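You operate a simulated robot arm through the tools that you are given. There is no shell and no other tool. Be economical: measure what you need, move in short steps, check, and stop when the job is done.

The job below is to be done with a simulated two-armed robot. You get a single attempt, and the scene is never put back.

Task
Switch the cover machine on, scan the tray's three slides, print the list.
Fine: scan no other; one press of Print; the scanner goes back.

The check looks at the end state, three seconds after you hand in, the way a careful person would. Anything else that was tipped, shoved, dropped, spilled or broken makes it a failure. Lids that push on must go on centred and level and be pressed home; caps that screw on are set level and turned clockwise until they are tight.

Robot
Two 7-joint arms with two-finger parallel grippers on one trunk, on a base that drives. Base frame: it is fixed to the floor where the robot stands at the start and does not move with it; the origin is under the middle of the robot, x ahead of it, y to its left, z up. Units: m, rad, N and s.
The left shoulder is at the start at [0.07, 0.177, 1.195], the right one opposite. With the tool pointing down near the work surface each hand reaches from about 0.3 to 0.74 m from the robot's upright axis, wherever it stands, measured 20 degrees to its own side. Places, roughly: green folder [0.5, -1.25, 1]; hood power switch [0.6, -0.2, 1]; list clear button [0.6, -0.7, 1]; strip feed button [0.6, -0.6, 1]; strip print button [0.6, -0.7, 1]. Payload 3.43 kg a hand.
Tool frame (each hand has its own): the origin (TCP) lies between the finger pads and is the grasp point; the fingertips stand 0.03 m ahead of it; z points along the fingers, y is the line along which they close. The gripper opens to 0.094 m. The fingers are 0.028 m wide and 0.01 m thick; the gripper's body (0.05 by 0.096 m) begins 0.055 m behind the TCP.
Orientation is that of the tool frame in the base frame, as a unit quaternion [w, x, y, z]. With the fingers straight down and closing along the base's y, the tool's x points along the base's -x, its y along +y and its z along -z.

Tools
- The arms move only by the tool apply_moves. It takes "left_rows", "right_rows" or both (then of equal length, played together; a hand with none holds still); each is a list of rows, each an object of numbers (a shift or turn left out is 0, a gripper value left out holds the last): "x", "y", "z": the shift along the base's x, y, z in m; "rx", "ry", "rz": the turn, a rotation vector about the base's x, y, z in rad; "gripper": the closure, from 0 (fully open) to 1 (shut). In form: [{"x": .., "y": .., "z": .., "rx": .., "ry": .., "rz": .., "gripper": ..}, ...]. A call has 1 to 10 rows; each row shifts and turns the commanded pose from where the row before left it. Each row takes 0.2 s and may step no farther than 0.05 m and 0.15 rad from the row before; otherwise, or with a gripper value out of range, the whole call is refused. A pose out of reach is approached as far as the arm can. The call stops where the force on the tool passes 40 N (or 10 N more than at its start, if that is more) or the arm is blocked; 0.2 s more then pass. Each finger travels about 0.153 m/s and halts on what it meets, pressing with about 25 N; the grip force reading is that of the motor and also rises with nothing between the fingers. The clock runs only during rows and for 0.2 s after the last one: add rows that do not move to give the fingers time. It gives the time, the measured TCP pose, the force on the tool (base axes), the opening and the grip force at its end, in the units of the frame above (readings bear some noise), with the torque about the TCP (base axes, N m) and any sound that the robot's microphone picked up, and new pictures: "show" is both (left out), scene, wrist or none (wrist: the cameras of the hands that moved).
- Cameras (640 x 400 px; columns grow to the right, rows downward): "scene" is now at [0.1343, -0.0246, 1.5055]; the picture's right is [-0.29, -0.96, -0.00], its down [-0.60, 0.18, -0.78] and it looks along [0.74, -0.23, -0.63] (base axes); focal length 259 px, centre (320, 200). "left" rides on the left gripper at [0.076, -0.014, -0.102] in its tool frame; the picture's right is [0.18, 0.98, 0.00], its down [-0.75, 0.14, -0.64] and it looks along [-0.63, 0.12, 0.77] (tool axes); focal length 243 px, centre (320, 200). "right" rides on the right gripper at [0.076, 0.014, -0.102] in its tool frame; the picture's right is [-0.18, 0.98, 0.00], its down [-0.75, -0.14, -0.64] and it looks along [-0.63, -0.12, 0.77] (tool axes); focal length 243 px, centre (320, 200). There is no depth. A picture from a camera that has moved, and an enlarged one, comes with that camera's place and axes in the base frame and with its lens.
- slide_trunk(by): slides the trunk up (or, below 0, down) by that many m; the arms and the scene camera ride with it, the base frame stays. It gives what a move gives, with no picture.
- base_move(legs): drives the robot by 1 to 6 legs, each [ahead, turn to the left] in m and rad, along the robot's own axes; the way and the turn of a leg run together, so that a leg with both is an arc; at most 1.5 m and 3.142 rad a leg. The arms and the cameras ride along, it lands a little off, and it stops where it bumps. It gives what a move gives, and a new picture of the scene camera.
- pan_tilt(pan, tilt): turns the head with the scene camera to pan (to the left, within 1.501 rad either way) and tilt (down, from -0.506 to 1.204), counted from straight ahead of the robot. It gives what a move gives, and a new picture of the scene camera.
- enlarge(camera, box): a new picture of the part [left, top, right, bottom] of that camera's present view, enlarged. The clock stands still meanwhile.
- hand_in(): hands the job in; it is judged then, once.

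Work in short steps. Places have to be worked out from the pictures, the camera data and where the tool is seen: move nearer, look again, correct. Check each grasp and each placing, and mend what went wrong. You have 120 turns and 260 pictures in all, those below and enlarged ones among them. Open the grippers and draw the arms clear of the work before you hand the job in, unless the task says otherwise; then end with one line.

The tools are called after "Emit:" by a JSON object that holds its "name" and its "arguments". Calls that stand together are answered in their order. apply_moves: Moves the arms, as the interface text tells. Its arguments: {"type":"object","properties":{"left_rows":{"type":"array","items":{"type":"object","properties":{"x":{"type":"number"},"y":{"type":"number"},"z":{"type":"number"},"rx":{"type":"number"},"ry":{"type":"number"},"rz":{"type":"number"},"gripper":{"type":"number"}}}},"right_rows":{"type":"array","items":{"type":"object","properties":{"x":{"type":"number"},"y":{"type":"number"},"z":{"type":"number"},"rx":{"type":"number"},"ry":{"type":"number"},"rz":{"type":"number"},"gripper":{"type":"number"}}}},"show":{"type":"string","enum":["both","scene","wrist","none"]}},"required":[]} The other tools are called the same way: slide_trunk (by) slides the trunk up or down; base_move (legs) drives the base; pan_tilt (pan, tilt) turns the head that bears the scene camera; enlarge (camera, box) takes an enlarged picture of a part of a camera's view; hand_in () hands the job in.

At the start:

```text
time: 0.0
left_tool_pos: [0.461, 0.0464, 1.2866]
left_orientation: [0.0, 0.0, 1.0, 0.001]
left_wrist_force: [-0.3, -0.1, 0.2]
left_torque: [0.02, 0.01, 0.0]
left_gripper_width: 0.0939
left_gripper_force: 0.0
right_tool_pos: [0.3802, -0.3552, 1.3443]
right_orientation: [0.0, 0.0, 1.0, 0.0]
right_wrist_force: [0.2, -0.7, -1.4]
right_torque: [0.02, -0.01, 0.02]
right_gripper_width: 0.0942
right_gripper_force: 0.0
trunk travel left (down, up): [-0.775, 0.065]
robot x, y, heading: [-0.0022, -0.0001, 0.0]
head pan, tilt: [-0.293, 0.681]
```

scene: 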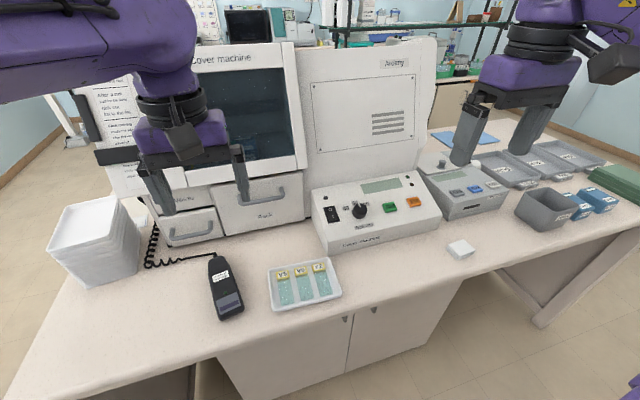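
right: 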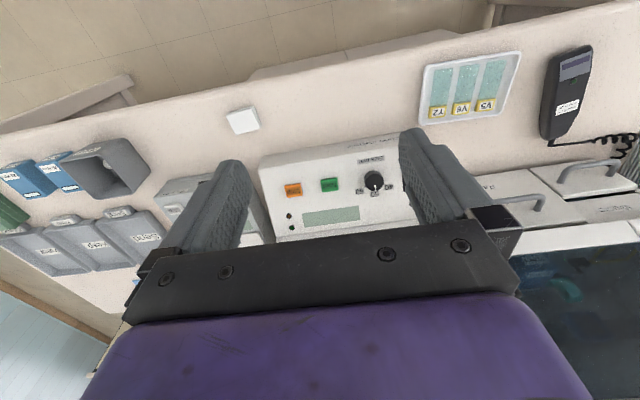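
left: 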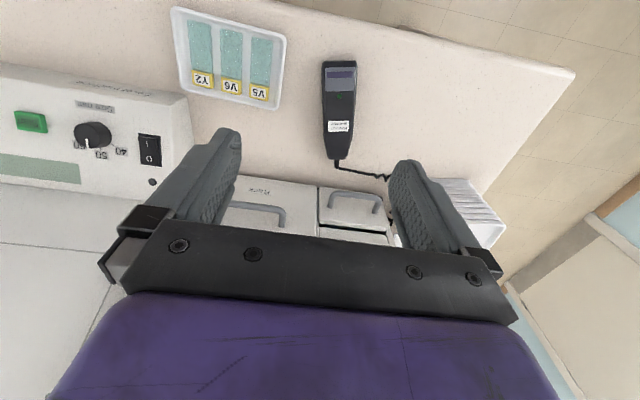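

I start by looking closer at the machine's panel, the printer, the scanner and the tray.

Emit:
{"name": "enlarge", "arguments": {"camera": "scene", "box": [300, 140, 520, 270]}}

Emit:
{"name": "enlarge", "arguments": {"camera": "scene", "box": [140, 220, 360, 340]}}

Emit:
{"name": "enlarge", "arguments": {"camera": "left", "box": [160, 0, 400, 200]}}

Emit:
{"name": "enlarge", "arguments": {"camera": "scene", "box": [70, 60, 200, 200]}}

```text
2.91 times, centred on (410, 205) of scene
camera zoom: at [0.1343, -0.0246, 1.5055], right [-0.29, -0.96, 0.0], down [-0.6, 0.18, -0.78], along [0.74, -0.23, -0.63], focal length 754 px, centre (58, 186)
```

zoom: 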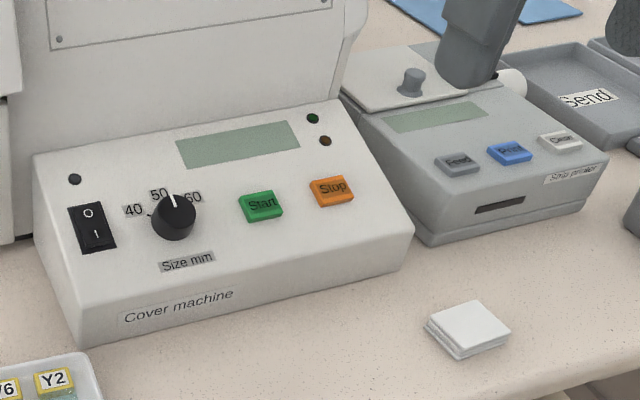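

```text
2.91 times, centred on (250, 280) of scene
camera zoom: at [0.1343, -0.0246, 1.5055], right [-0.29, -0.96, 0.0], down [-0.6, 0.18, -0.78], along [0.74, -0.23, -0.63], focal length 754 px, centre (524, -33)
```

zoom: 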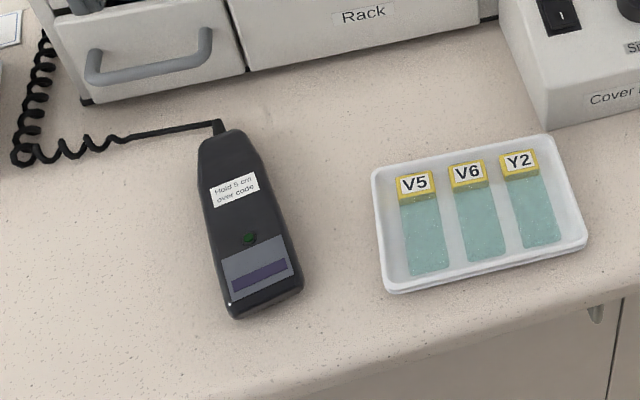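

```text
2.00 times, centred on (280, 100) of left
camera zoom: at [0.3858, 0.0315, 1.3886], right [-0.18, 0.98, 0.0], down [0.75, 0.14, 0.64], along [0.63, 0.12, -0.77], focal length 485 px, centre (400, 400)
```

zoom: 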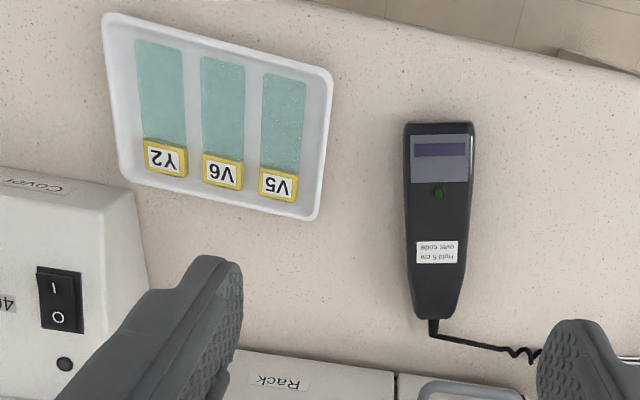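

```text
2.86 times, centred on (135, 130) of scene
camera zoom: at [0.1343, -0.0246, 1.5055], right [-0.29, -0.96, 0.0], down [-0.6, 0.18, -0.78], along [0.74, -0.23, -0.63], focal length 740 px, centre (849, 400)
```

zoom: 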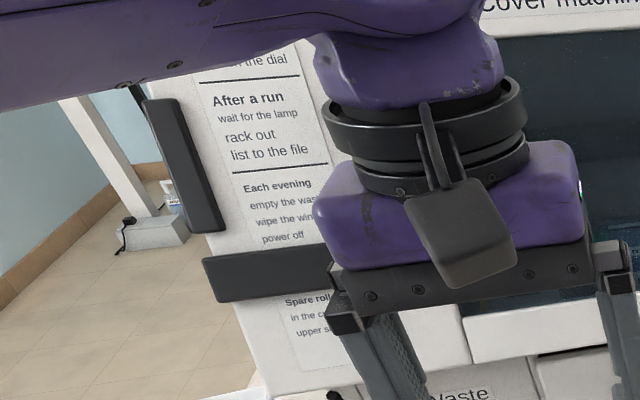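

A note sheet stands behind the left arm; I lower the left hand toward the scanner, which also should free the sheet.

Emit:
{"name": "apply_moves", "arguments": {"left_rows": [{"y": -0.04, "z": -0.02}, {"y": -0.04, "z": -0.03}, {"x": -0.03, "y": -0.02, "z": -0.03}, {"x": -0.03, "z": -0.03}, {"x": -0.02, "z": -0.03}], "show": "scene"}}

Emit:
{"name": "pan_tilt", "arguments": {"pan": 0.3, "tilt": 0.5}}

```text
time: 1.2
left_tool_pos: [0.3835, -0.0557, 1.1456]
left_orientation: [0.0, 0.0, 1.0, -0.001]
left_wrist_force: [-0.3, -0.2, 0.2]
left_torque: [0.01, 0.0, 0.0]
left_gripper_width: 0.0941
left_gripper_force: 0.1
right_tool_pos: [0.3803, -0.3566, 1.3438]
right_orientation: [0.0, 0.0, 1.0, 0.0]
right_wrist_force: [-0.7, 0.5, 0.2]
right_torque: [-0.01, -0.02, -0.02]
right_gripper_width: 0.094
right_gripper_force: 0.0
trunk travel left (down, up): [-0.775, 0.065]
robot x, y, heading: [-0.0018, 0.0049, -0.007]
head pan, tilt: [-0.293, 0.681]
camera scene: at [0.1348, -0.0257, 1.5055], right [-0.29, -0.96, 0.0], down [-0.6, 0.18, -0.78], along [0.74, -0.22, -0.63], focal length 259 px, centre (320, 200)
```

scene: 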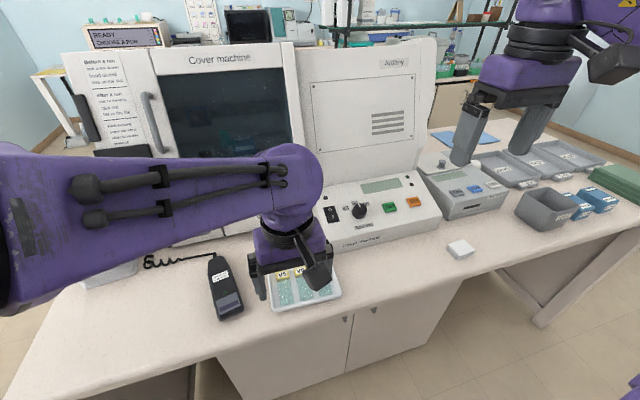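

```text
time: 2.2
left_tool_pos: [0.383, -0.055, 1.1448]
left_orientation: [0.0, 0.0, 1.0, 0.0]
left_wrist_force: [-0.2, 0.3, -0.2]
left_torque: [-0.03, -0.02, -0.03]
left_gripper_width: 0.0935
left_gripper_force: 0.0
right_tool_pos: [0.379, -0.3551, 1.3445]
right_orientation: [0.0, 0.0, 1.0, 0.0]
right_wrist_force: [-0.9, -1.2, 0.5]
right_torque: [0.03, 0.03, -0.03]
right_gripper_width: 0.0941
right_gripper_force: 0.0
trunk travel left (down, up): [-0.775, 0.065]
robot x, y, heading: [0.0013, -0.0003, -0.0]
head pan, tilt: [0.3, 0.499]
camera scene: at [0.1391, 0.0269, 1.5216], right [0.29, -0.96, 0.0], down [-0.46, -0.14, -0.88], along [0.84, 0.26, -0.48], focal length 259 px, centre (320, 200)
```

scene: 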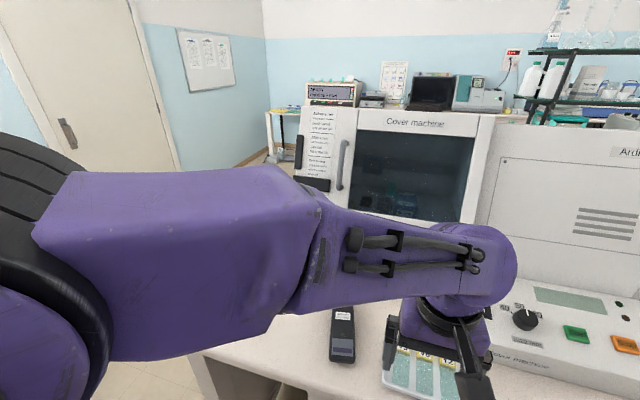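

Now I read the sheet and the displays.

Emit:
{"name": "enlarge", "arguments": {"camera": "scene", "box": [290, 100, 370, 180]}}

Emit:
{"name": "enlarge", "arguments": {"camera": "scene", "box": [290, 60, 430, 120]}}

Emit:
{"name": "enlarge", "arguments": {"camera": "scene", "box": [170, 20, 240, 100]}}

```text
5.00 times, centred on (330, 140) of scene
camera zoom: at [0.1391, 0.0269, 1.5216], right [0.29, -0.96, 0.0], down [-0.46, -0.14, -0.88], along [0.84, 0.26, -0.48], focal length 1295 px, centre (270, 500)
```

zoom: 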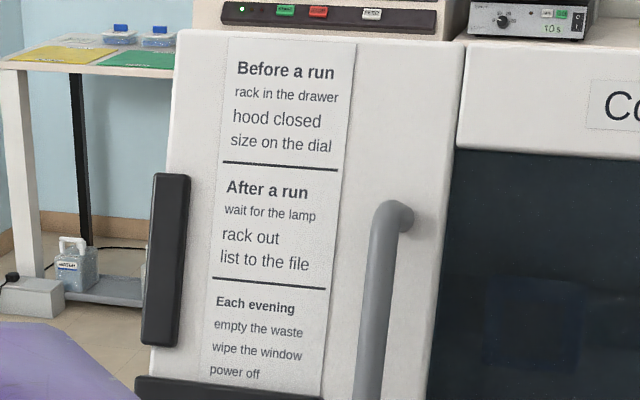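

```text
4.57 times, centred on (360, 90) of scene
camera zoom: at [0.1391, 0.0269, 1.5216], right [0.29, -0.96, 0.0], down [-0.46, -0.14, -0.88], along [0.84, 0.26, -0.48], focal length 1184 px, centre (137, 703)
```

zoom: 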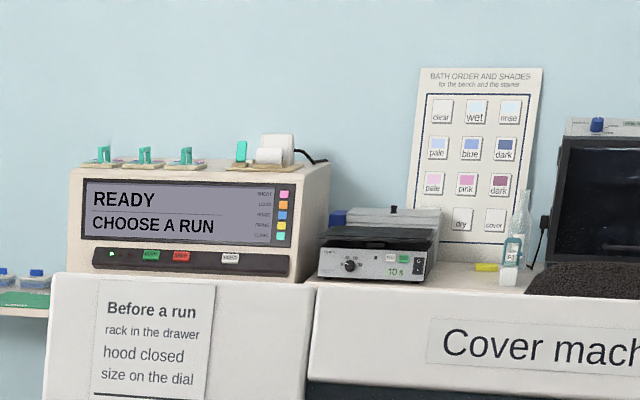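

```text
5.00 times, centred on (205, 60) of scene
camera zoom: at [0.1391, 0.0269, 1.5216], right [0.29, -0.96, 0.0], down [-0.46, -0.14, -0.88], along [0.84, 0.26, -0.48], focal length 1295 px, centre (895, 900)
```

zoom: 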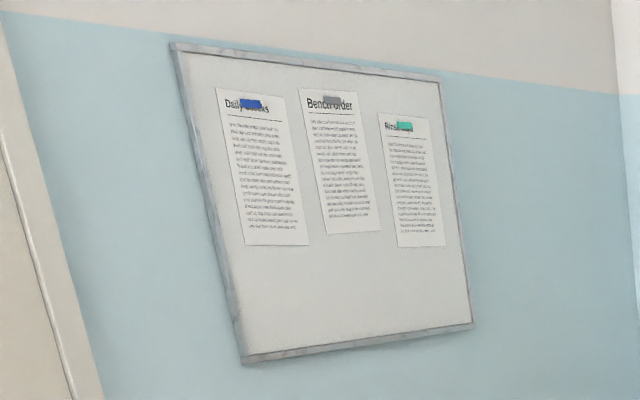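

The sheet needs nothing more of this job. I shift the left hand over to look at the scanner from near, and turn the head back.

Emit:
{"name": "apply_moves", "arguments": {"left_rows": [{"y": 0.05}, {"y": 0.05}, {"y": 0.04}], "show": "wrist"}}

Emit:
{"name": "pan_tilt", "arguments": {"pan": -0.1, "tilt": 0.85}}

Emit:
{"name": "enlarge", "arguments": {"camera": "left", "box": [180, 20, 460, 220]}}

```text
time: 3.0
left_tool_pos: [0.3823, 0.083, 1.1469]
left_orientation: [0.0, 0.0, 1.0, 0.0]
left_wrist_force: [-0.6, 0.2, 0.2]
left_torque: [-0.02, 0.02, 0.0]
left_gripper_width: 0.094
left_gripper_force: 0.1
right_tool_pos: [0.3792, -0.3542, 1.3449]
right_orientation: [0.0, 0.0, 1.0, -0.001]
right_wrist_force: [0.1, 0.6, 0.0]
right_torque: [-0.01, 0.01, 0.01]
right_gripper_width: 0.0938
right_gripper_force: 0.0
trunk travel left (down, up): [-0.775, 0.065]
robot x, y, heading: [0.0019, 0.0022, 0.005]
head pan, tilt: [0.3, 0.499]
camera left: at [0.3053, 0.0679, 1.2491], right [-0.18, 0.98, 0.0], down [0.75, 0.14, 0.64], along [0.63, 0.12, -0.77], focal length 243 px, centre (320, 200)
```

left: 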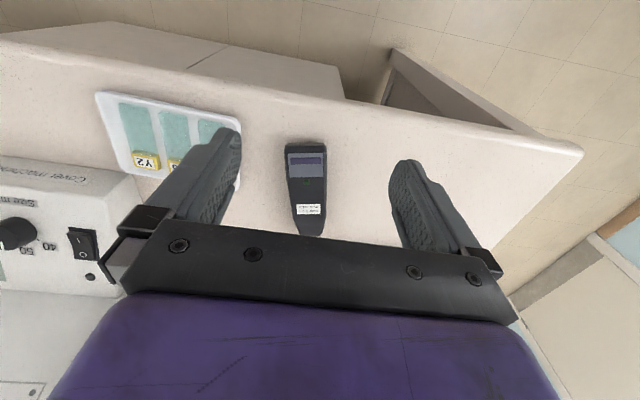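

```text
time: 3.9
left_tool_pos: [0.3811, 0.0804, 1.1474]
left_orientation: [0.0, 0.0, 1.0, 0.001]
left_wrist_force: [-0.4, 0.1, 0.4]
left_torque: [0.0, 0.03, 0.0]
left_gripper_width: 0.0941
left_gripper_force: 0.0
right_tool_pos: [0.3802, -0.3557, 1.3464]
right_orientation: [-0.001, 0.0, 1.0, -0.001]
right_wrist_force: [-0.1, -0.8, 0.0]
right_torque: [0.0, -0.01, 0.03]
right_gripper_width: 0.094
right_gripper_force: 0.0
trunk travel left (down, up): [-0.775, 0.065]
robot x, y, heading: [-0.002, -0.0039, -0.003]
head pan, tilt: [-0.099, 0.85]
camera scene: at [0.13, -0.0079, 1.4917], right [-0.1, -1.0, 0.0], down [-0.75, 0.07, -0.66], along [0.66, -0.06, -0.75], focal length 259 px, centre (320, 200)
```

scene: 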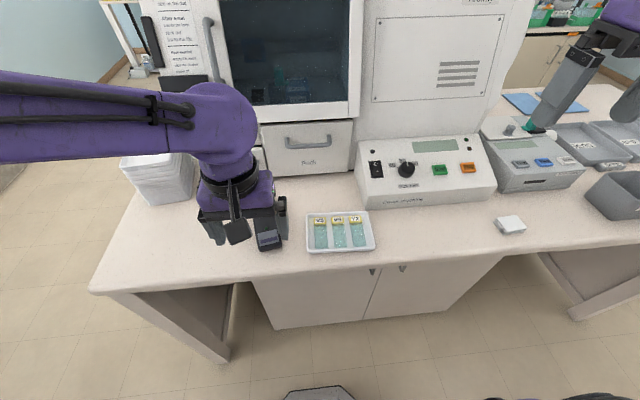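

```text
2.00 times, centred on (320, 120) of left
camera zoom: at [0.3052, 0.0655, 1.2495], right [-0.18, 0.98, 0.0], down [0.75, 0.14, 0.64], along [0.63, 0.12, -0.77], focal length 485 px, centre (320, 360)
```

zoom: 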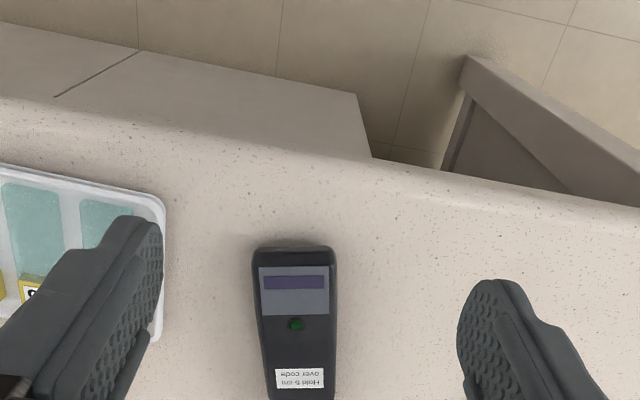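

The rocker is about (0.63, -0.205, 1.035), its "I" half nearer the robot. I bring the right hand, fingers shut, near it for a better look.

Emit:
{"name": "apply_moves", "arguments": {"right_rows": [{"x": 0.02, "y": 0.03, "z": -0.03, "gripper": 1}, {"x": 0.02, "y": 0.03, "z": -0.03}, {"x": 0.02, "y": 0.03, "z": -0.03}, {"x": 0.02, "y": 0.03, "z": -0.03}, {"x": 0.02, "y": 0.03, "z": -0.02}], "show": "both"}}

Emit:
{"name": "enlarge", "arguments": {"camera": "right", "box": [220, 40, 500, 215]}}

Emit:
{"name": "enlarge", "arguments": {"camera": "scene", "box": [340, 110, 600, 240]}}

```text
time: 5.1
left_tool_pos: [0.3821, 0.0834, 1.1464]
left_orientation: [-0.001, -0.001, 1.0, 0.0]
left_wrist_force: [0.8, -0.1, -0.5]
left_torque: [-0.04, 0.0, 0.01]
left_gripper_width: 0.0938
left_gripper_force: 0.0
right_tool_pos: [0.4815, -0.2014, 1.2032]
right_orientation: [0.0, 0.0, 1.0, -0.002]
right_wrist_force: [-0.8, 0.6, 0.0]
right_torque: [0.0, -0.01, 0.0]
right_gripper_width: 0.0
right_gripper_force: 25.0
trunk travel left (down, up): [-0.775, 0.065]
robot x, y, heading: [0.0008, -0.0003, 0.003]
head pan, tilt: [-0.099, 0.85]
camera scene: at [0.1315, -0.0043, 1.4915], right [-0.1, -1.0, 0.0], down [-0.75, 0.07, -0.66], along [0.66, -0.07, -0.75], focal length 259 px, centre (320, 200)
camera right: at [0.4044, -0.187, 1.3045], right [0.18, 0.98, 0.0], down [0.75, -0.14, 0.64], along [0.63, -0.12, -0.77], focal length 243 px, centre (320, 200)
```

scene: 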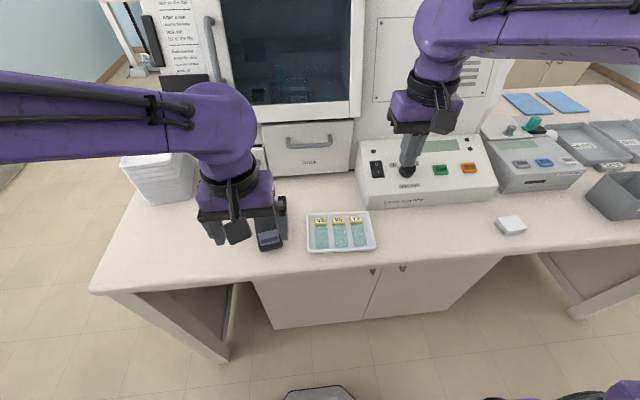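
right: 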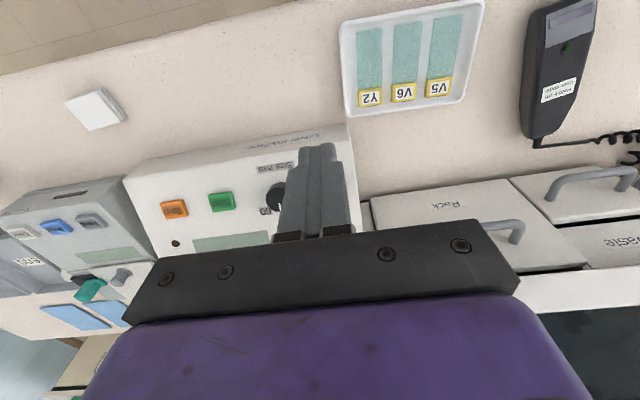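

```text
2.29 times, centred on (360, 128) of right
camera zoom: at [0.4044, -0.187, 1.3045], right [0.18, 0.98, 0.0], down [0.75, -0.14, 0.64], along [0.63, -0.12, -0.77], focal length 555 px, centre (229, 366)
```

zoom: 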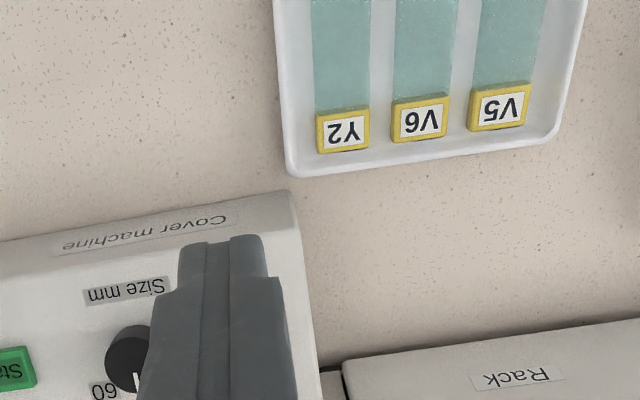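

```text
2.46 times, centred on (470, 175) of scene
camera zoom: at [0.1315, -0.0043, 1.4915], right [-0.1, -1.0, 0.0], down [-0.75, 0.07, -0.66], along [0.66, -0.07, -0.75], focal length 638 px, centre (-49, 262)
```

zoom: 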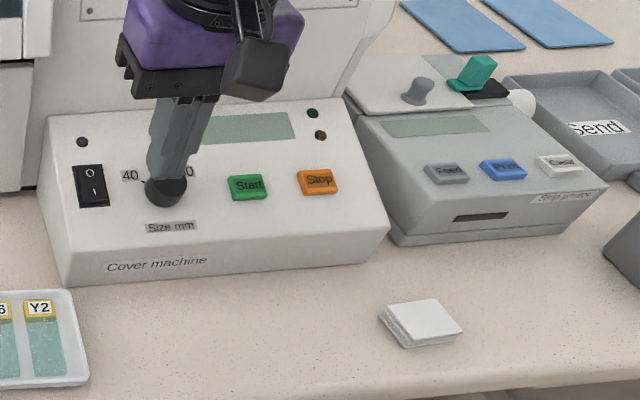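

Estimated I half: (0.618, -0.212, 1.02). I move the closed fingertips just above it and check with the head camera.

Emit:
{"name": "apply_moves", "arguments": {"right_rows": [{"x": 0.04, "y": -0.005, "z": -0.02}, {"x": 0.04, "y": -0.005, "z": -0.03}, {"x": 0.03, "z": -0.04}, {"z": -0.015}], "show": "wrist"}}

Emit:
{"name": "enlarge", "arguments": {"camera": "scene", "box": [340, 120, 460, 220]}}

Emit:
{"name": "enlarge", "arguments": {"camera": "left", "box": [0, 140, 200, 300]}}

```text
refused: row 2 steps farther than a row can; nothing moved
```

```text
4.00 times, centred on (400, 170) of scene
camera zoom: at [0.1315, -0.0043, 1.4915], right [-0.1, -1.0, 0.0], down [-0.75, 0.07, -0.66], along [0.66, -0.07, -0.75], focal length 1036 px, centre (0, 320)
```

zoom: 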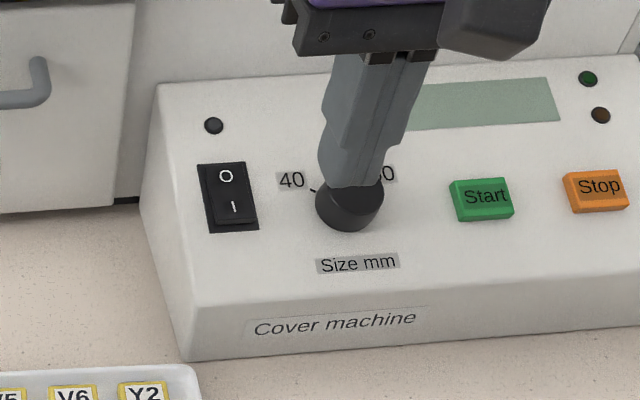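

```text
2.50 times, centred on (100, 220) of left
camera zoom: at [0.3065, 0.0687, 1.2489], right [-0.18, 0.98, 0.0], down [0.75, 0.14, 0.64], along [0.63, 0.12, -0.77], focal length 606 px, centre (870, 150)
```

zoom: 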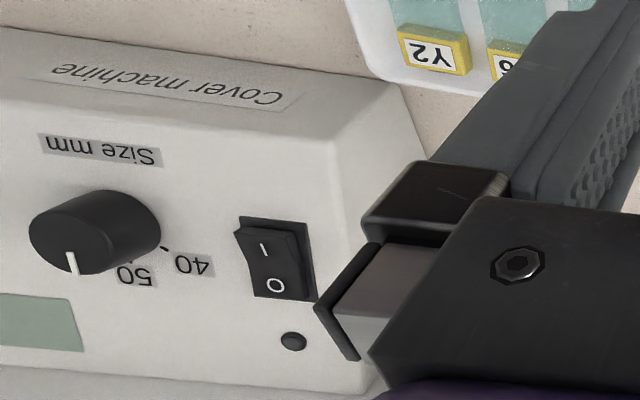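

The rocker's I end stands raised, so it is off. Same approach with smaller steps.

Emit:
{"name": "apply_moves", "arguments": {"right_rows": [{"x": 0.04, "y": -0.005, "z": -0.02}, {"x": 0.035, "y": -0.005, "z": -0.03}, {"x": 0.03, "z": -0.035}, {"z": -0.015}], "show": "none"}}

Emit:
{"name": "enlarge", "arguments": {"camera": "scene", "box": [340, 120, 460, 220]}}

Emit:
{"name": "enlarge", "arguments": {"camera": "left", "box": [0, 140, 200, 300]}}

```text
time: 6.1
left_tool_pos: [0.3809, 0.0809, 1.1468]
left_orientation: [0.0, 0.0, 1.0, -0.001]
left_wrist_force: [-0.6, 0.0, -0.3]
left_torque: [0.03, -0.04, 0.0]
left_gripper_width: 0.0942
left_gripper_force: 0.0
right_tool_pos: [0.5832, -0.2149, 1.1057]
right_orientation: [-0.001, 0.0, 1.0, 0.0]
right_wrist_force: [0.0, 0.7, -0.7]
right_torque: [0.0, 0.0, 0.0]
right_gripper_width: 0.0
right_gripper_force: 24.9
trunk travel left (down, up): [-0.775, 0.065]
robot x, y, heading: [-0.0001, -0.0002, 0.003]
head pan, tilt: [-0.099, 0.85]
```

```text
4.00 times, centred on (400, 170) of scene
camera zoom: at [0.1299, -0.0074, 1.4916], right [-0.1, -0.99, 0.0], down [-0.75, 0.07, -0.66], along [0.66, -0.07, -0.75], focal length 1036 px, centre (0, 320)
```

zoom: 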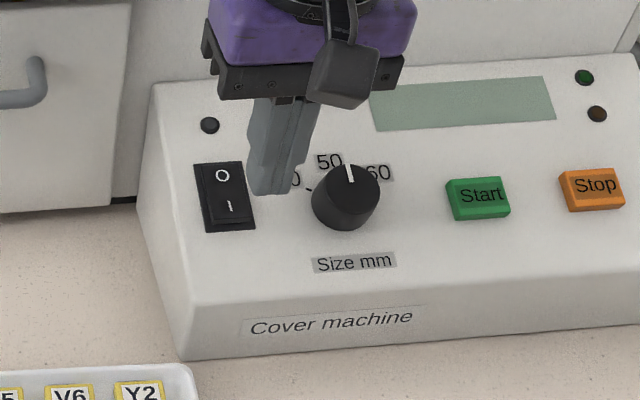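

```text
2.50 times, centred on (100, 220) of left
camera zoom: at [0.3051, 0.0661, 1.2495], right [-0.18, 0.98, 0.0], down [0.75, 0.14, 0.64], along [0.63, 0.12, -0.77], focal length 606 px, centre (870, 150)
```

zoom: 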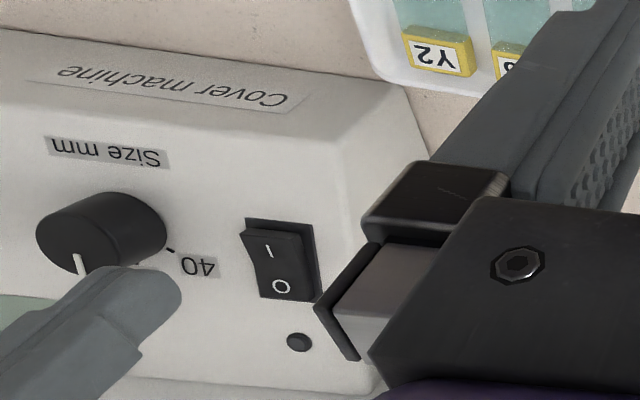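

The tip projections agree with the readings. I move over the I half (tip x ≈ 0.612) and go down in small steps.

Emit:
{"name": "apply_moves", "arguments": {"right_rows": [{"x": 0.029, "y": 0.003}, {"z": -0.02}, {"z": -0.015}, {"z": -0.005}, {"z": -0.005}, {"z": -0.004}], "show": "none"}}

Emit:
{"name": "enlarge", "arguments": {"camera": "scene", "box": [340, 120, 460, 220]}}

Emit:
{"name": "enlarge", "arguments": {"camera": "left", "box": [0, 140, 200, 300]}}

```text
time: 7.5
left_tool_pos: [0.3753, 0.082, 1.1494]
left_orientation: [0.003, 0.0, 1.0, -0.001]
left_wrist_force: [-0.3, 0.0, 0.4]
left_torque: [-0.02, -0.01, 0.01]
left_gripper_width: 0.0942
left_gripper_force: 0.3
right_tool_pos: [0.611, -0.2132, 1.0633]
right_orientation: [0.006, 0.001, 1.0, -0.001]
right_wrist_force: [-2.1, -3.6, 37.9]
right_torque: [-0.11, -0.48, -0.11]
right_gripper_width: 0.0002
right_gripper_force: 24.8
trunk travel left (down, up): [-0.775, 0.065]
robot x, y, heading: [-0.0011, 0.0005, 0.0]
head pan, tilt: [-0.099, 0.85]
```

```text
4.00 times, centred on (400, 170) of scene
camera zoom: at [0.1227, -0.0058, 1.4929], right [-0.1, -0.99, 0.0], down [-0.74, 0.07, -0.66], along [0.66, -0.07, -0.75], focal length 1036 px, centre (0, 320)
```

zoom: 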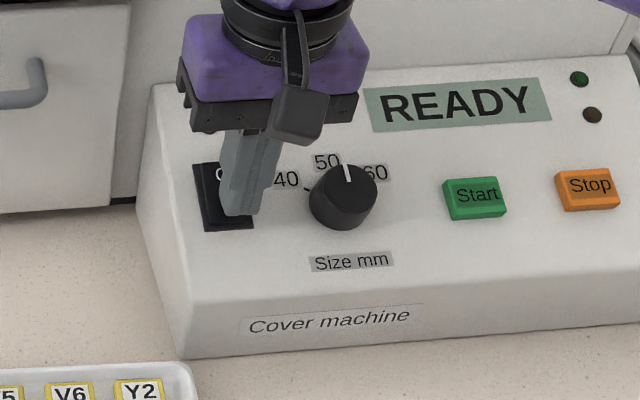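

```text
2.50 times, centred on (100, 220) of left
camera zoom: at [0.2992, 0.0674, 1.2516], right [-0.18, 0.98, 0.0], down [0.75, 0.14, 0.65], along [0.64, 0.12, -0.76], focal length 606 px, centre (870, 150)
```

zoom: 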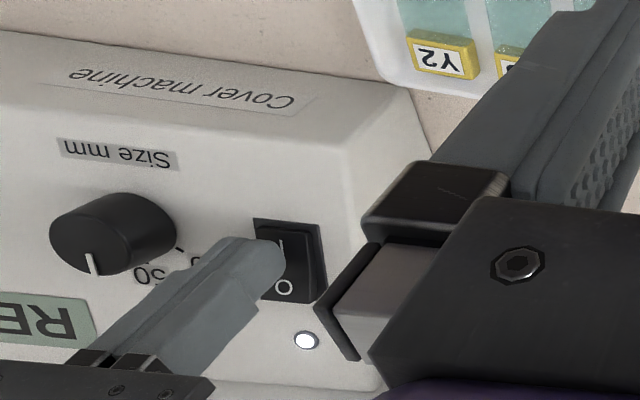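

The display says READY and the power lamp is lit. I lift the right hand clear and look at the printer and the scanner again.

Emit:
{"name": "apply_moves", "arguments": {"right_rows": [{"z": 0.04}, {"z": 0.045}, {"x": -0.03, "y": -0.035, "z": 0.01}, {"x": -0.04, "y": -0.03}, {"x": -0.04, "y": -0.03}, {"x": -0.03, "y": -0.03}], "show": "none"}}

Emit:
{"name": "enlarge", "arguments": {"camera": "scene", "box": [340, 80, 640, 260]}}

Emit:
{"name": "enlarge", "arguments": {"camera": "left", "box": [240, 110, 400, 240]}}

```text
time: 8.9
left_tool_pos: [0.3811, 0.0791, 1.1487]
left_orientation: [0.0, 0.0, 1.0, 0.001]
left_wrist_force: [0.0, 0.1, 0.1]
left_torque: [0.03, -0.01, 0.01]
left_gripper_width: 0.094
left_gripper_force: 0.0
right_tool_pos: [0.47, -0.3396, 1.1503]
right_orientation: [0.001, 0.0, 1.0, 0.001]
right_wrist_force: [-0.8, 0.3, 0.5]
right_torque: [0.07, -0.01, -0.01]
right_gripper_width: 0.0
right_gripper_force: 25.1
trunk travel left (down, up): [-0.775, 0.065]
robot x, y, heading: [-0.0012, -0.0008, 0.004]
head pan, tilt: [-0.099, 0.85]
```

```text
2.13 times, centred on (490, 170) of scene
camera zoom: at [0.1285, -0.0095, 1.4917], right [-0.1, -1.0, 0.0], down [-0.75, 0.08, -0.66], along [0.66, -0.06, -0.75], focal length 553 px, centre (-43, 264)
```

zoom: 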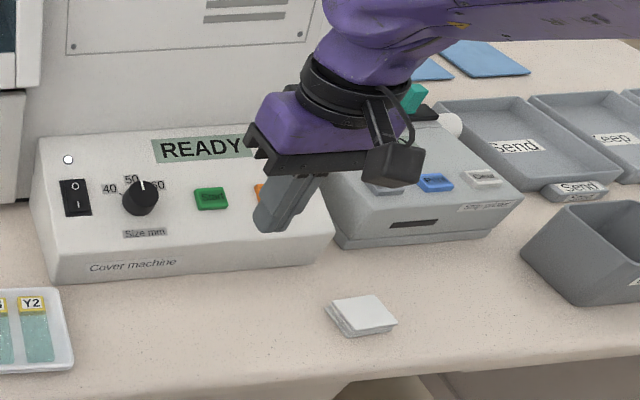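

```text
3.08 times, centred on (320, 175) of left
camera zoom: at [0.3039, 0.0644, 1.2499], right [-0.18, 0.98, 0.0], down [0.75, 0.14, 0.64], along [0.63, 0.12, -0.77], focal length 746 px, centre (320, 277)
```

zoom: 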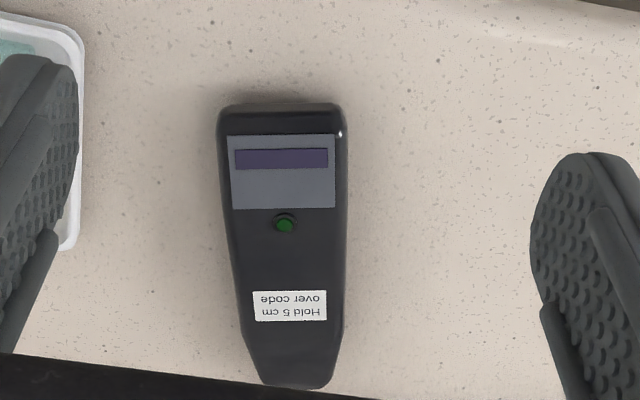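

The scanner lies from nose (≈0.462, 0.077) to tail (≈0.639, 0.113), about 0.055 wide, yawed 0.2 rad. I bring the left hand over its middle, turned to match.

Emit:
{"name": "apply_moves", "arguments": {"left_rows": [{"x": 0.04, "y": 0.005, "z": -0.015, "rz": 0.1}, {"x": 0.04, "y": 0.005, "z": -0.02, "rz": 0.1}, {"x": 0.04, "y": 0.003, "z": -0.02}, {"x": 0.04, "y": 0.002, "z": -0.02}, {"x": 0.014, "z": -0.02}], "show": "both"}}

Emit:
{"name": "enlarge", "arguments": {"camera": "scene", "box": [180, 160, 400, 290]}}

```text
time: 10.1
left_tool_pos: [0.5563, 0.0999, 1.0524]
left_orientation: [0.0, -0.1, 0.995, 0.0]
left_wrist_force: [-0.3, -0.4, 0.1]
left_torque: [-0.01, 0.02, -0.02]
left_gripper_width: 0.094
left_gripper_force: 0.2
right_tool_pos: [0.4728, -0.3382, 1.1479]
right_orientation: [0.001, -0.001, 1.0, 0.0]
right_wrist_force: [-0.4, 0.0, -0.2]
right_torque: [-0.02, 0.01, 0.01]
right_gripper_width: 0.0
right_gripper_force: 25.2
trunk travel left (down, up): [-0.775, 0.065]
robot x, y, heading: [-0.0, 0.0027, 0.002]
head pan, tilt: [-0.099, 0.85]
camera scene: at [0.1307, -0.0079, 1.4916], right [-0.1, -1.0, 0.0], down [-0.75, 0.07, -0.66], along [0.66, -0.07, -0.75], focal length 259 px, centre (320, 200)
camera left: at [0.4837, 0.0702, 1.1539], right [-0.38, 0.93, 0.0], down [0.71, 0.29, 0.64], along [0.6, 0.24, -0.77], focal length 243 px, centre (320, 200)
```

scene: 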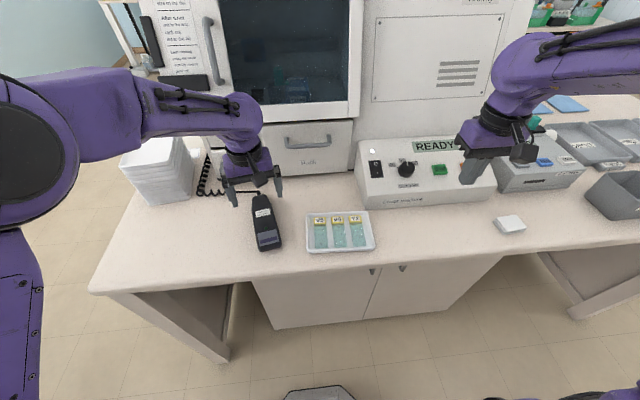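
left: 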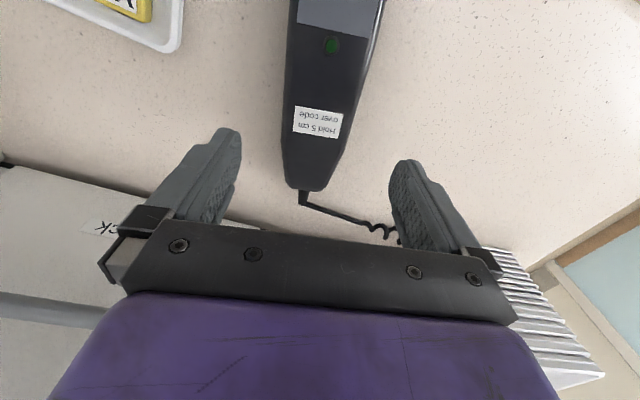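

```text
2.91 times, centred on (290, 225) of scene
camera zoom: at [0.1307, -0.0079, 1.4916], right [-0.1, -1.0, 0.0], down [-0.75, 0.07, -0.66], along [0.66, -0.07, -0.75], focal length 754 px, centre (407, 127)
```

zoom: 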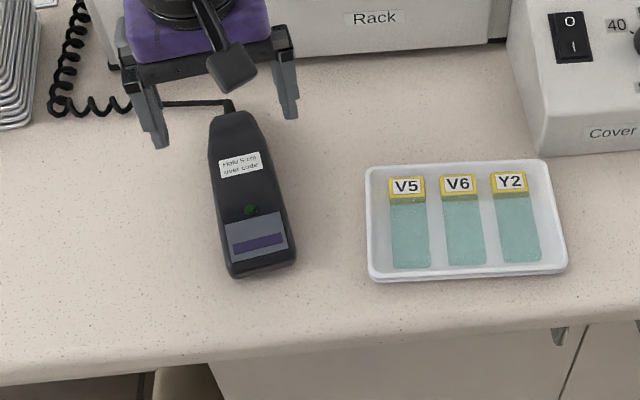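

Two views now put the scanner's label at about (0.554, 0.096, 0.975). I centre, go down part way and look.

Emit:
{"name": "apply_moves", "arguments": {"left_rows": [{"y": -0.004, "z": -0.03}, {"z": -0.03}, {"z": -0.012}], "show": "wrist"}}

Emit:
{"name": "enlarge", "arguments": {"camera": "scene", "box": [200, 150, 320, 260]}}

```text
time: 10.9
left_tool_pos: [0.5562, 0.0988, 0.9796]
left_orientation: [0.0, -0.1, 0.995, -0.001]
left_wrist_force: [0.5, 0.3, 0.2]
left_torque: [0.01, 0.0, 0.0]
left_gripper_width: 0.0939
left_gripper_force: 0.0
right_tool_pos: [0.4716, -0.3378, 1.1498]
right_orientation: [0.0, 0.0, 1.0, 0.0]
right_wrist_force: [-0.1, 1.0, 0.4]
right_torque: [-0.02, -0.01, 0.0]
right_gripper_width: 0.0001
right_gripper_force: 25.2
trunk travel left (down, up): [-0.775, 0.065]
robot x, y, heading: [-0.0032, -0.0022, -0.0]
head pan, tilt: [-0.099, 0.85]
camera left: at [0.4843, 0.0688, 1.0815], right [-0.38, 0.93, 0.0], down [0.71, 0.29, 0.64], along [0.6, 0.24, -0.77], focal length 243 px, centre (320, 200)
```

left: 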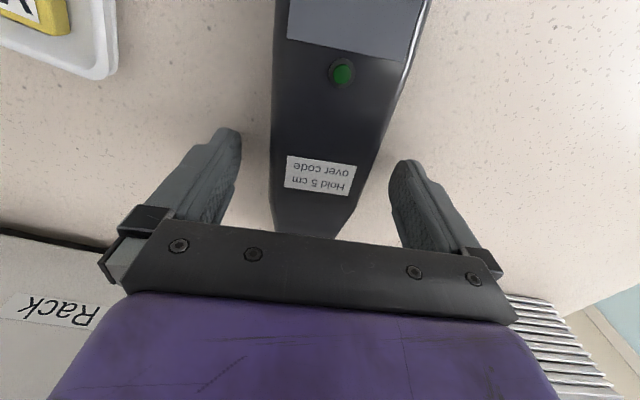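

```text
3.64 times, centred on (260, 205) of scene
camera zoom: at [0.1296, -0.0072, 1.4917], right [-0.1, -1.0, 0.0], down [-0.75, 0.07, -0.66], along [0.66, -0.07, -0.75], focal length 942 px, centre (538, 182)
```

zoom: 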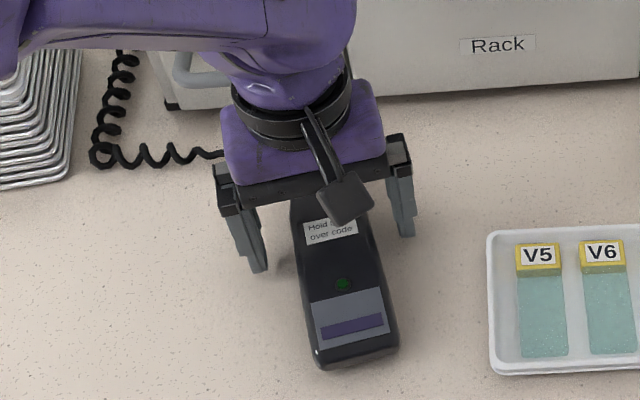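

The fingers straddle the scanner. I go down in small steps feeling for the table.

Emit:
{"name": "apply_moves", "arguments": {"left_rows": [{"z": -0.01}, {"z": -0.006}, {}], "show": "none"}}

Emit:
{"name": "enlarge", "arguments": {"camera": "scene", "box": [200, 150, 320, 260]}}

```text
time: 11.7
left_tool_pos: [0.5557, 0.0974, 0.9699]
left_orientation: [0.007, -0.1, 0.995, 0.0]
left_wrist_force: [-7.2, 0.3, 16.0]
left_torque: [0.77, 0.6, 0.31]
left_gripper_width: 0.0937
left_gripper_force: 0.1
right_tool_pos: [0.469, -0.3388, 1.1515]
right_orientation: [0.002, 0.0, 1.0, 0.001]
right_wrist_force: [-0.2, -0.3, -0.1]
right_torque: [0.03, 0.02, -0.01]
right_gripper_width: 0.0
right_gripper_force: 25.3
trunk travel left (down, up): [-0.775, 0.065]
robot x, y, heading: [-0.0003, 0.0001, 0.001]
head pan, tilt: [-0.099, 0.85]
stopped in row 3 (left hand): the force on the tool passed its limit at 43 N (the readings are from after the stop); the commanded pose is now the measured one
```

```text
3.64 times, centred on (260, 205) of scene
camera zoom: at [0.125, -0.0082, 1.492], right [-0.1, -1.0, 0.0], down [-0.75, 0.07, -0.66], along [0.66, -0.06, -0.75], focal length 942 px, centre (538, 182)
```

zoom: 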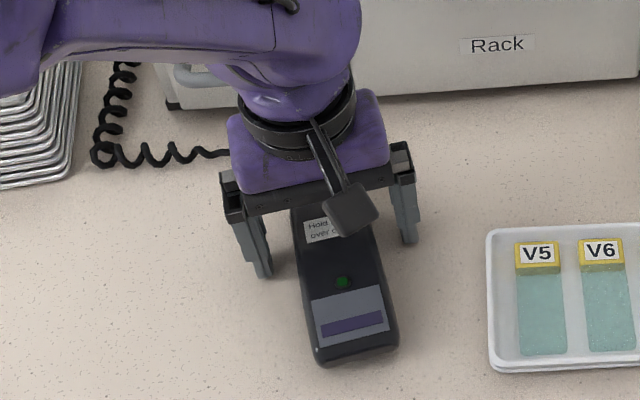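

The tips touched the bench at about z = 0.94. I rise 4 mm and close on the scanner.

Emit:
{"name": "apply_moves", "arguments": {"left_rows": [{"z": 0.004}, {"gripper": 0.3}, {"gripper": 0.6}, {"gripper": 1}, {}, {}], "show": "both"}}

```text
time: 13.1
left_tool_pos: [0.5592, 0.0977, 0.9711]
left_orientation: [0.005, -0.099, 0.995, 0.001]
left_wrist_force: [-1.0, -0.3, -0.1]
left_torque: [-0.04, -0.04, 0.01]
left_gripper_width: 0.06
left_gripper_force: 25.0
right_tool_pos: [0.4731, -0.3386, 1.1494]
right_orientation: [0.0, -0.001, 1.0, 0.0]
right_wrist_force: [0.4, 1.2, -0.6]
right_torque: [-0.02, 0.01, -0.02]
right_gripper_width: 0.0
right_gripper_force: 25.1
trunk travel left (down, up): [-0.775, 0.065]
robot x, y, heading: [-0.0015, 0.0013, 0.003]
head pan, tilt: [-0.099, 0.85]
camera scene: at [0.1306, -0.0075, 1.4915], right [-0.1, -1.0, 0.0], down [-0.75, 0.07, -0.66], along [0.66, -0.07, -0.75], focal length 259 px, centre (320, 200)
camera left: at [0.4867, 0.068, 1.0726], right [-0.37, 0.93, 0.0], down [0.7, 0.29, 0.65], along [0.6, 0.24, -0.76], focal length 243 px, centre (320, 200)
```

scene: 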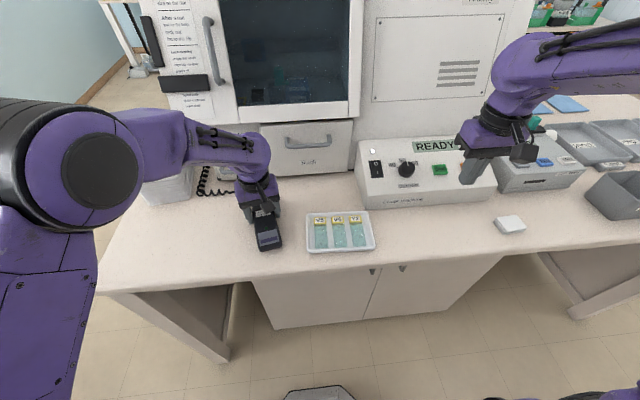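
left: 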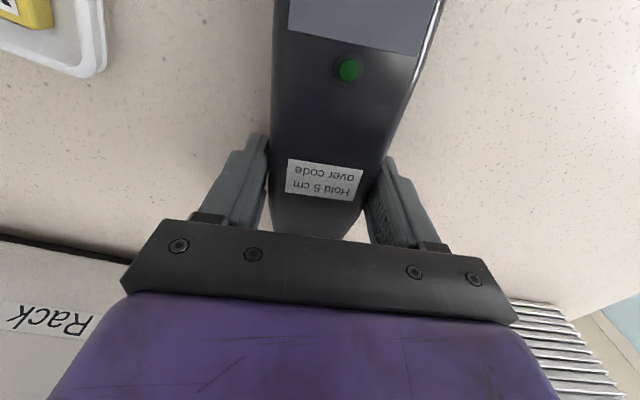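

Grip is firm (0.060 m). I lift it straight up, draw it back, then tilt the nose up to see its underside.

Emit:
{"name": "apply_moves", "arguments": {"left_rows": [{"z": 0.03}, {"z": 0.04}, {"z": 0.045}, {"x": -0.03, "z": 0.035}, {"x": -0.04, "z": 0.025}, {"x": -0.04, "z": 0.01}], "show": "scene"}}

Emit:
{"name": "apply_moves", "arguments": {"left_rows": [{"ry": 0.14}, {"ry": 0.14}, {"ry": 0.14}, {"ry": 0.14}, {"ry": 0.14}], "show": "scene"}}

```text
time: 14.4
left_tool_pos: [0.4477, 0.101, 1.1574]
left_orientation: [0.005, -0.1, 0.995, 0.0]
left_wrist_force: [-0.2, -0.7, -1.6]
left_torque: [-0.02, -0.08, 0.02]
left_gripper_width: 0.0598
left_gripper_force: 24.6
right_tool_pos: [0.4707, -0.3389, 1.1516]
right_orientation: [0.001, 0.0, 1.0, 0.0]
right_wrist_force: [-0.3, 0.0, -0.3]
right_torque: [0.0, 0.01, -0.03]
right_gripper_width: 0.0
right_gripper_force: 25.0
trunk travel left (down, up): [-0.775, 0.065]
robot x, y, heading: [0.0026, -0.0, -0.003]
head pan, tilt: [-0.099, 0.85]
camera scene: at [0.1282, -0.0074, 1.4917], right [-0.1, -1.0, 0.0], down [-0.75, 0.07, -0.66], along [0.66, -0.07, -0.75], focal length 259 px, centre (320, 200)
```

scene: 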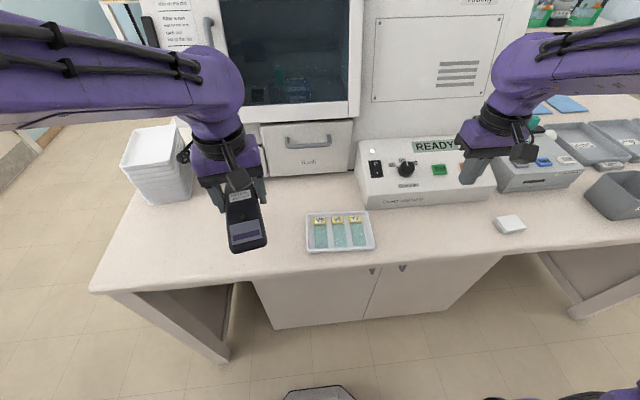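

```text
time: 15.7
left_tool_pos: [0.4507, 0.0975, 1.1557]
left_orientation: [-0.338, -0.093, 0.936, 0.035]
left_wrist_force: [-0.1, 0.9, -2.7]
left_torque: [0.03, -0.07, -0.01]
left_gripper_width: 0.06
left_gripper_force: 25.3
right_tool_pos: [0.4738, -0.3383, 1.149]
right_orientation: [-0.002, 0.0, 1.0, -0.001]
right_wrist_force: [1.0, 0.3, 0.0]
right_torque: [0.02, 0.06, 0.0]
right_gripper_width: 0.0
right_gripper_force: 25.0
trunk travel left (down, up): [-0.775, 0.065]
robot x, y, heading: [0.0008, -0.0001, 0.002]
head pan, tilt: [-0.099, 0.85]
camera scene: at [0.1319, -0.0072, 1.4914], right [-0.1, -1.0, 0.0], down [-0.75, 0.07, -0.66], along [0.66, -0.07, -0.75], focal length 259 px, centre (320, 200)
```

scene: 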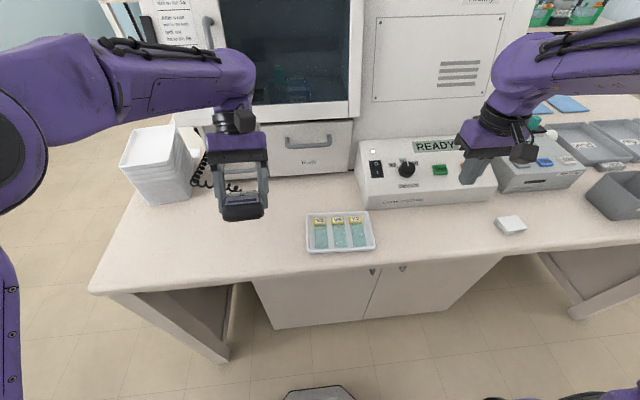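

Emit:
{"name": "enlarge", "arguments": {"camera": "scene", "box": [190, 140, 300, 240]}}

```text
4.00 times, centred on (245, 190) of scene
camera zoom: at [0.1319, -0.0072, 1.4914], right [-0.1, -1.0, 0.0], down [-0.75, 0.07, -0.66], along [0.66, -0.07, -0.75], focal length 1036 px, centre (620, 240)
```

zoom: 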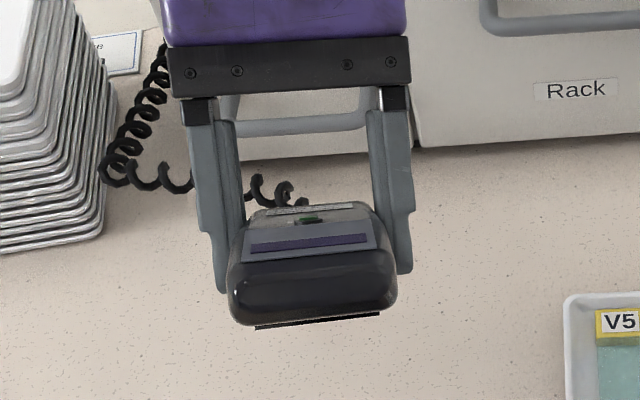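

No window in the nose, but a plate shows beneath the head. I tilt a bit more to see it fully.

Emit:
{"name": "apply_moves", "arguments": {"left_rows": [{"ry": 0.14, "z": 0.02}, {"ry": 0.14, "z": 0.02}, {"ry": 0.14, "z": 0.02}, {"ry": 0.14}], "show": "none"}}

Emit:
{"name": "enlarge", "arguments": {"camera": "scene", "box": [180, 110, 310, 230]}}

```text
time: 16.6
left_tool_pos: [0.4504, 0.0965, 1.1767]
left_orientation: [-0.402, -0.09, 0.91, 0.041]
left_wrist_force: [-0.1, 0.2, -1.8]
left_torque: [0.02, -0.03, 0.06]
left_gripper_width: 0.06
left_gripper_force: 25.0
left hand out of reach, approached as far as the arm can: row 2, 3, 4
right_tool_pos: [0.4726, -0.3386, 1.1494]
right_orientation: [0.0, 0.0, 1.0, 0.0]
right_wrist_force: [-0.5, -0.7, 0.3]
right_torque: [-0.01, 0.03, 0.01]
right_gripper_width: 0.0002
right_gripper_force: 25.3
trunk travel left (down, up): [-0.775, 0.065]
robot x, y, heading: [0.0018, -0.0004, -0.004]
head pan, tilt: [-0.099, 0.85]
```

```text
3.33 times, centred on (245, 170) of scene
camera zoom: at [0.131, -0.0073, 1.4915], right [-0.1, -1.0, 0.0], down [-0.75, 0.07, -0.66], along [0.66, -0.07, -0.75], focal length 864 px, centre (570, 300)
```

zoom: 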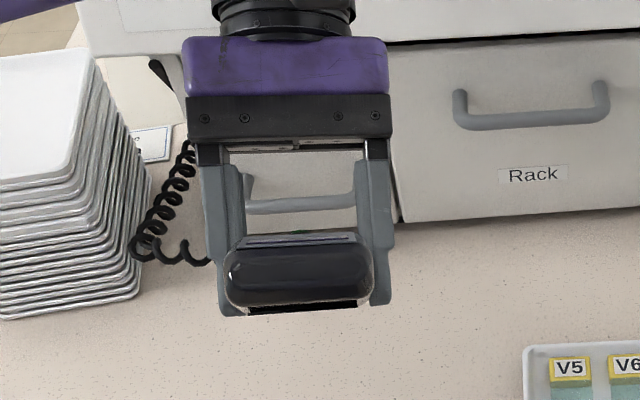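

Clear enough: the scan plate is on the underside near the nose, so it is held level with the head over the code. I turn it back to level.

Emit:
{"name": "apply_moves", "arguments": {"left_rows": [{"ry": -0.14}, {"ry": -0.14}, {"ry": -0.14}, {"ry": -0.14}, {"ry": -0.14}, {"ry": -0.13}], "show": "none"}}

```text
time: 18.1
left_tool_pos: [0.4472, 0.0944, 1.177]
left_orientation: [0.002, -0.098, 0.995, 0.001]
left_wrist_force: [-0.1, 0.1, -0.8]
left_torque: [0.02, -0.05, -0.02]
left_gripper_width: 0.06
left_gripper_force: 24.7
right_tool_pos: [0.4705, -0.3388, 1.1509]
right_orientation: [0.001, 0.001, 1.0, 0.0]
right_wrist_force: [0.1, 0.6, 0.0]
right_torque: [-0.03, -0.01, 0.0]
right_gripper_width: 0.0002
right_gripper_force: 25.1
trunk travel left (down, up): [-0.775, 0.065]
robot x, y, heading: [0.002, 0.0011, 0.001]
head pan, tilt: [-0.099, 0.85]
```

Level again. Codes lie at about V5 (0.532,-0.047), V6 (0.530,-0.095), Y2 (0.528,-0.140), z≈0.95; the window is about 0.08 m ahead of the grip. I go above V5 with the scanner yawed 0.5 rad (keeps the fingers off the console), still high.

Emit:
{"name": "apply_moves", "arguments": {"left_rows": [{"x": 0.025, "y": -0.02, "rz": 0.1}, {"x": 0.03, "y": -0.02, "rz": 0.1}, {"x": 0.03, "y": -0.02, "rz": 0.1}, {"x": 0.035, "y": -0.02}, {"x": 0.035, "y": -0.023, "z": -0.02}, {"z": -0.02}], "show": "scene"}}

Emit:
{"name": "enlarge", "arguments": {"camera": "scene", "box": [240, 130, 440, 270]}}

```text
time: 19.4
left_tool_pos: [0.6026, -0.0105, 1.1372]
left_orientation: [0.0, -0.248, 0.969, 0.0]
left_wrist_force: [0.5, -0.4, -1.9]
left_torque: [0.01, -0.06, 0.04]
left_gripper_width: 0.0599
left_gripper_force: 25.0
right_tool_pos: [0.4717, -0.3378, 1.1498]
right_orientation: [0.001, 0.0, 1.0, 0.0]
right_wrist_force: [0.3, 0.7, 0.2]
right_torque: [0.02, 0.01, -0.02]
right_gripper_width: 0.0001
right_gripper_force: 24.9
trunk travel left (down, up): [-0.775, 0.065]
robot x, y, heading: [0.001, 0.0051, 0.0]
head pan, tilt: [-0.099, 0.85]
camera scene: at [0.1294, -0.0068, 1.4917], right [-0.1, -1.0, 0.0], down [-0.75, 0.07, -0.66], along [0.66, -0.07, -0.75], focal length 259 px, centre (320, 200)
```

scene: 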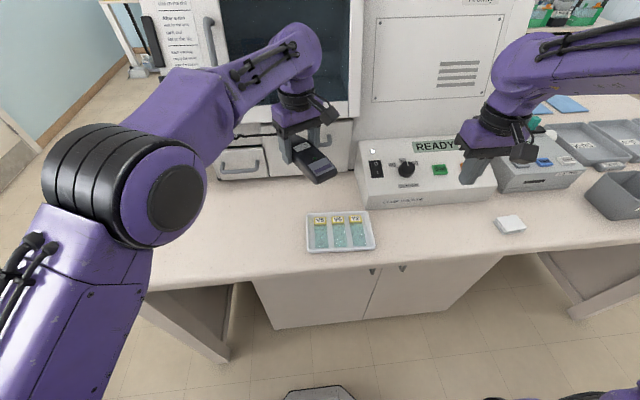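

```text
2.86 times, centred on (340, 200) of scene
camera zoom: at [0.1294, -0.0068, 1.4917], right [-0.1, -1.0, 0.0], down [-0.75, 0.07, -0.66], along [0.66, -0.07, -0.75], focal length 740 px, centre (263, 200)
```

zoom: 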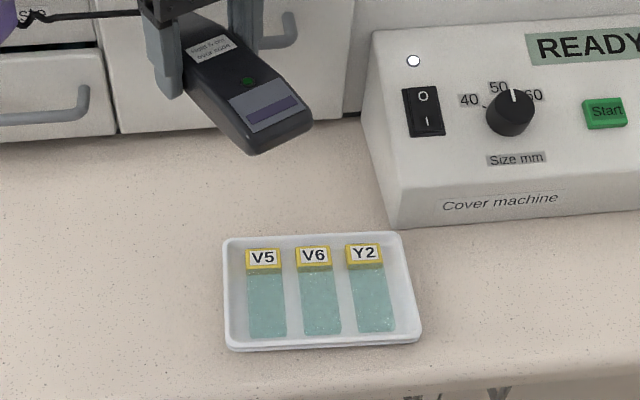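

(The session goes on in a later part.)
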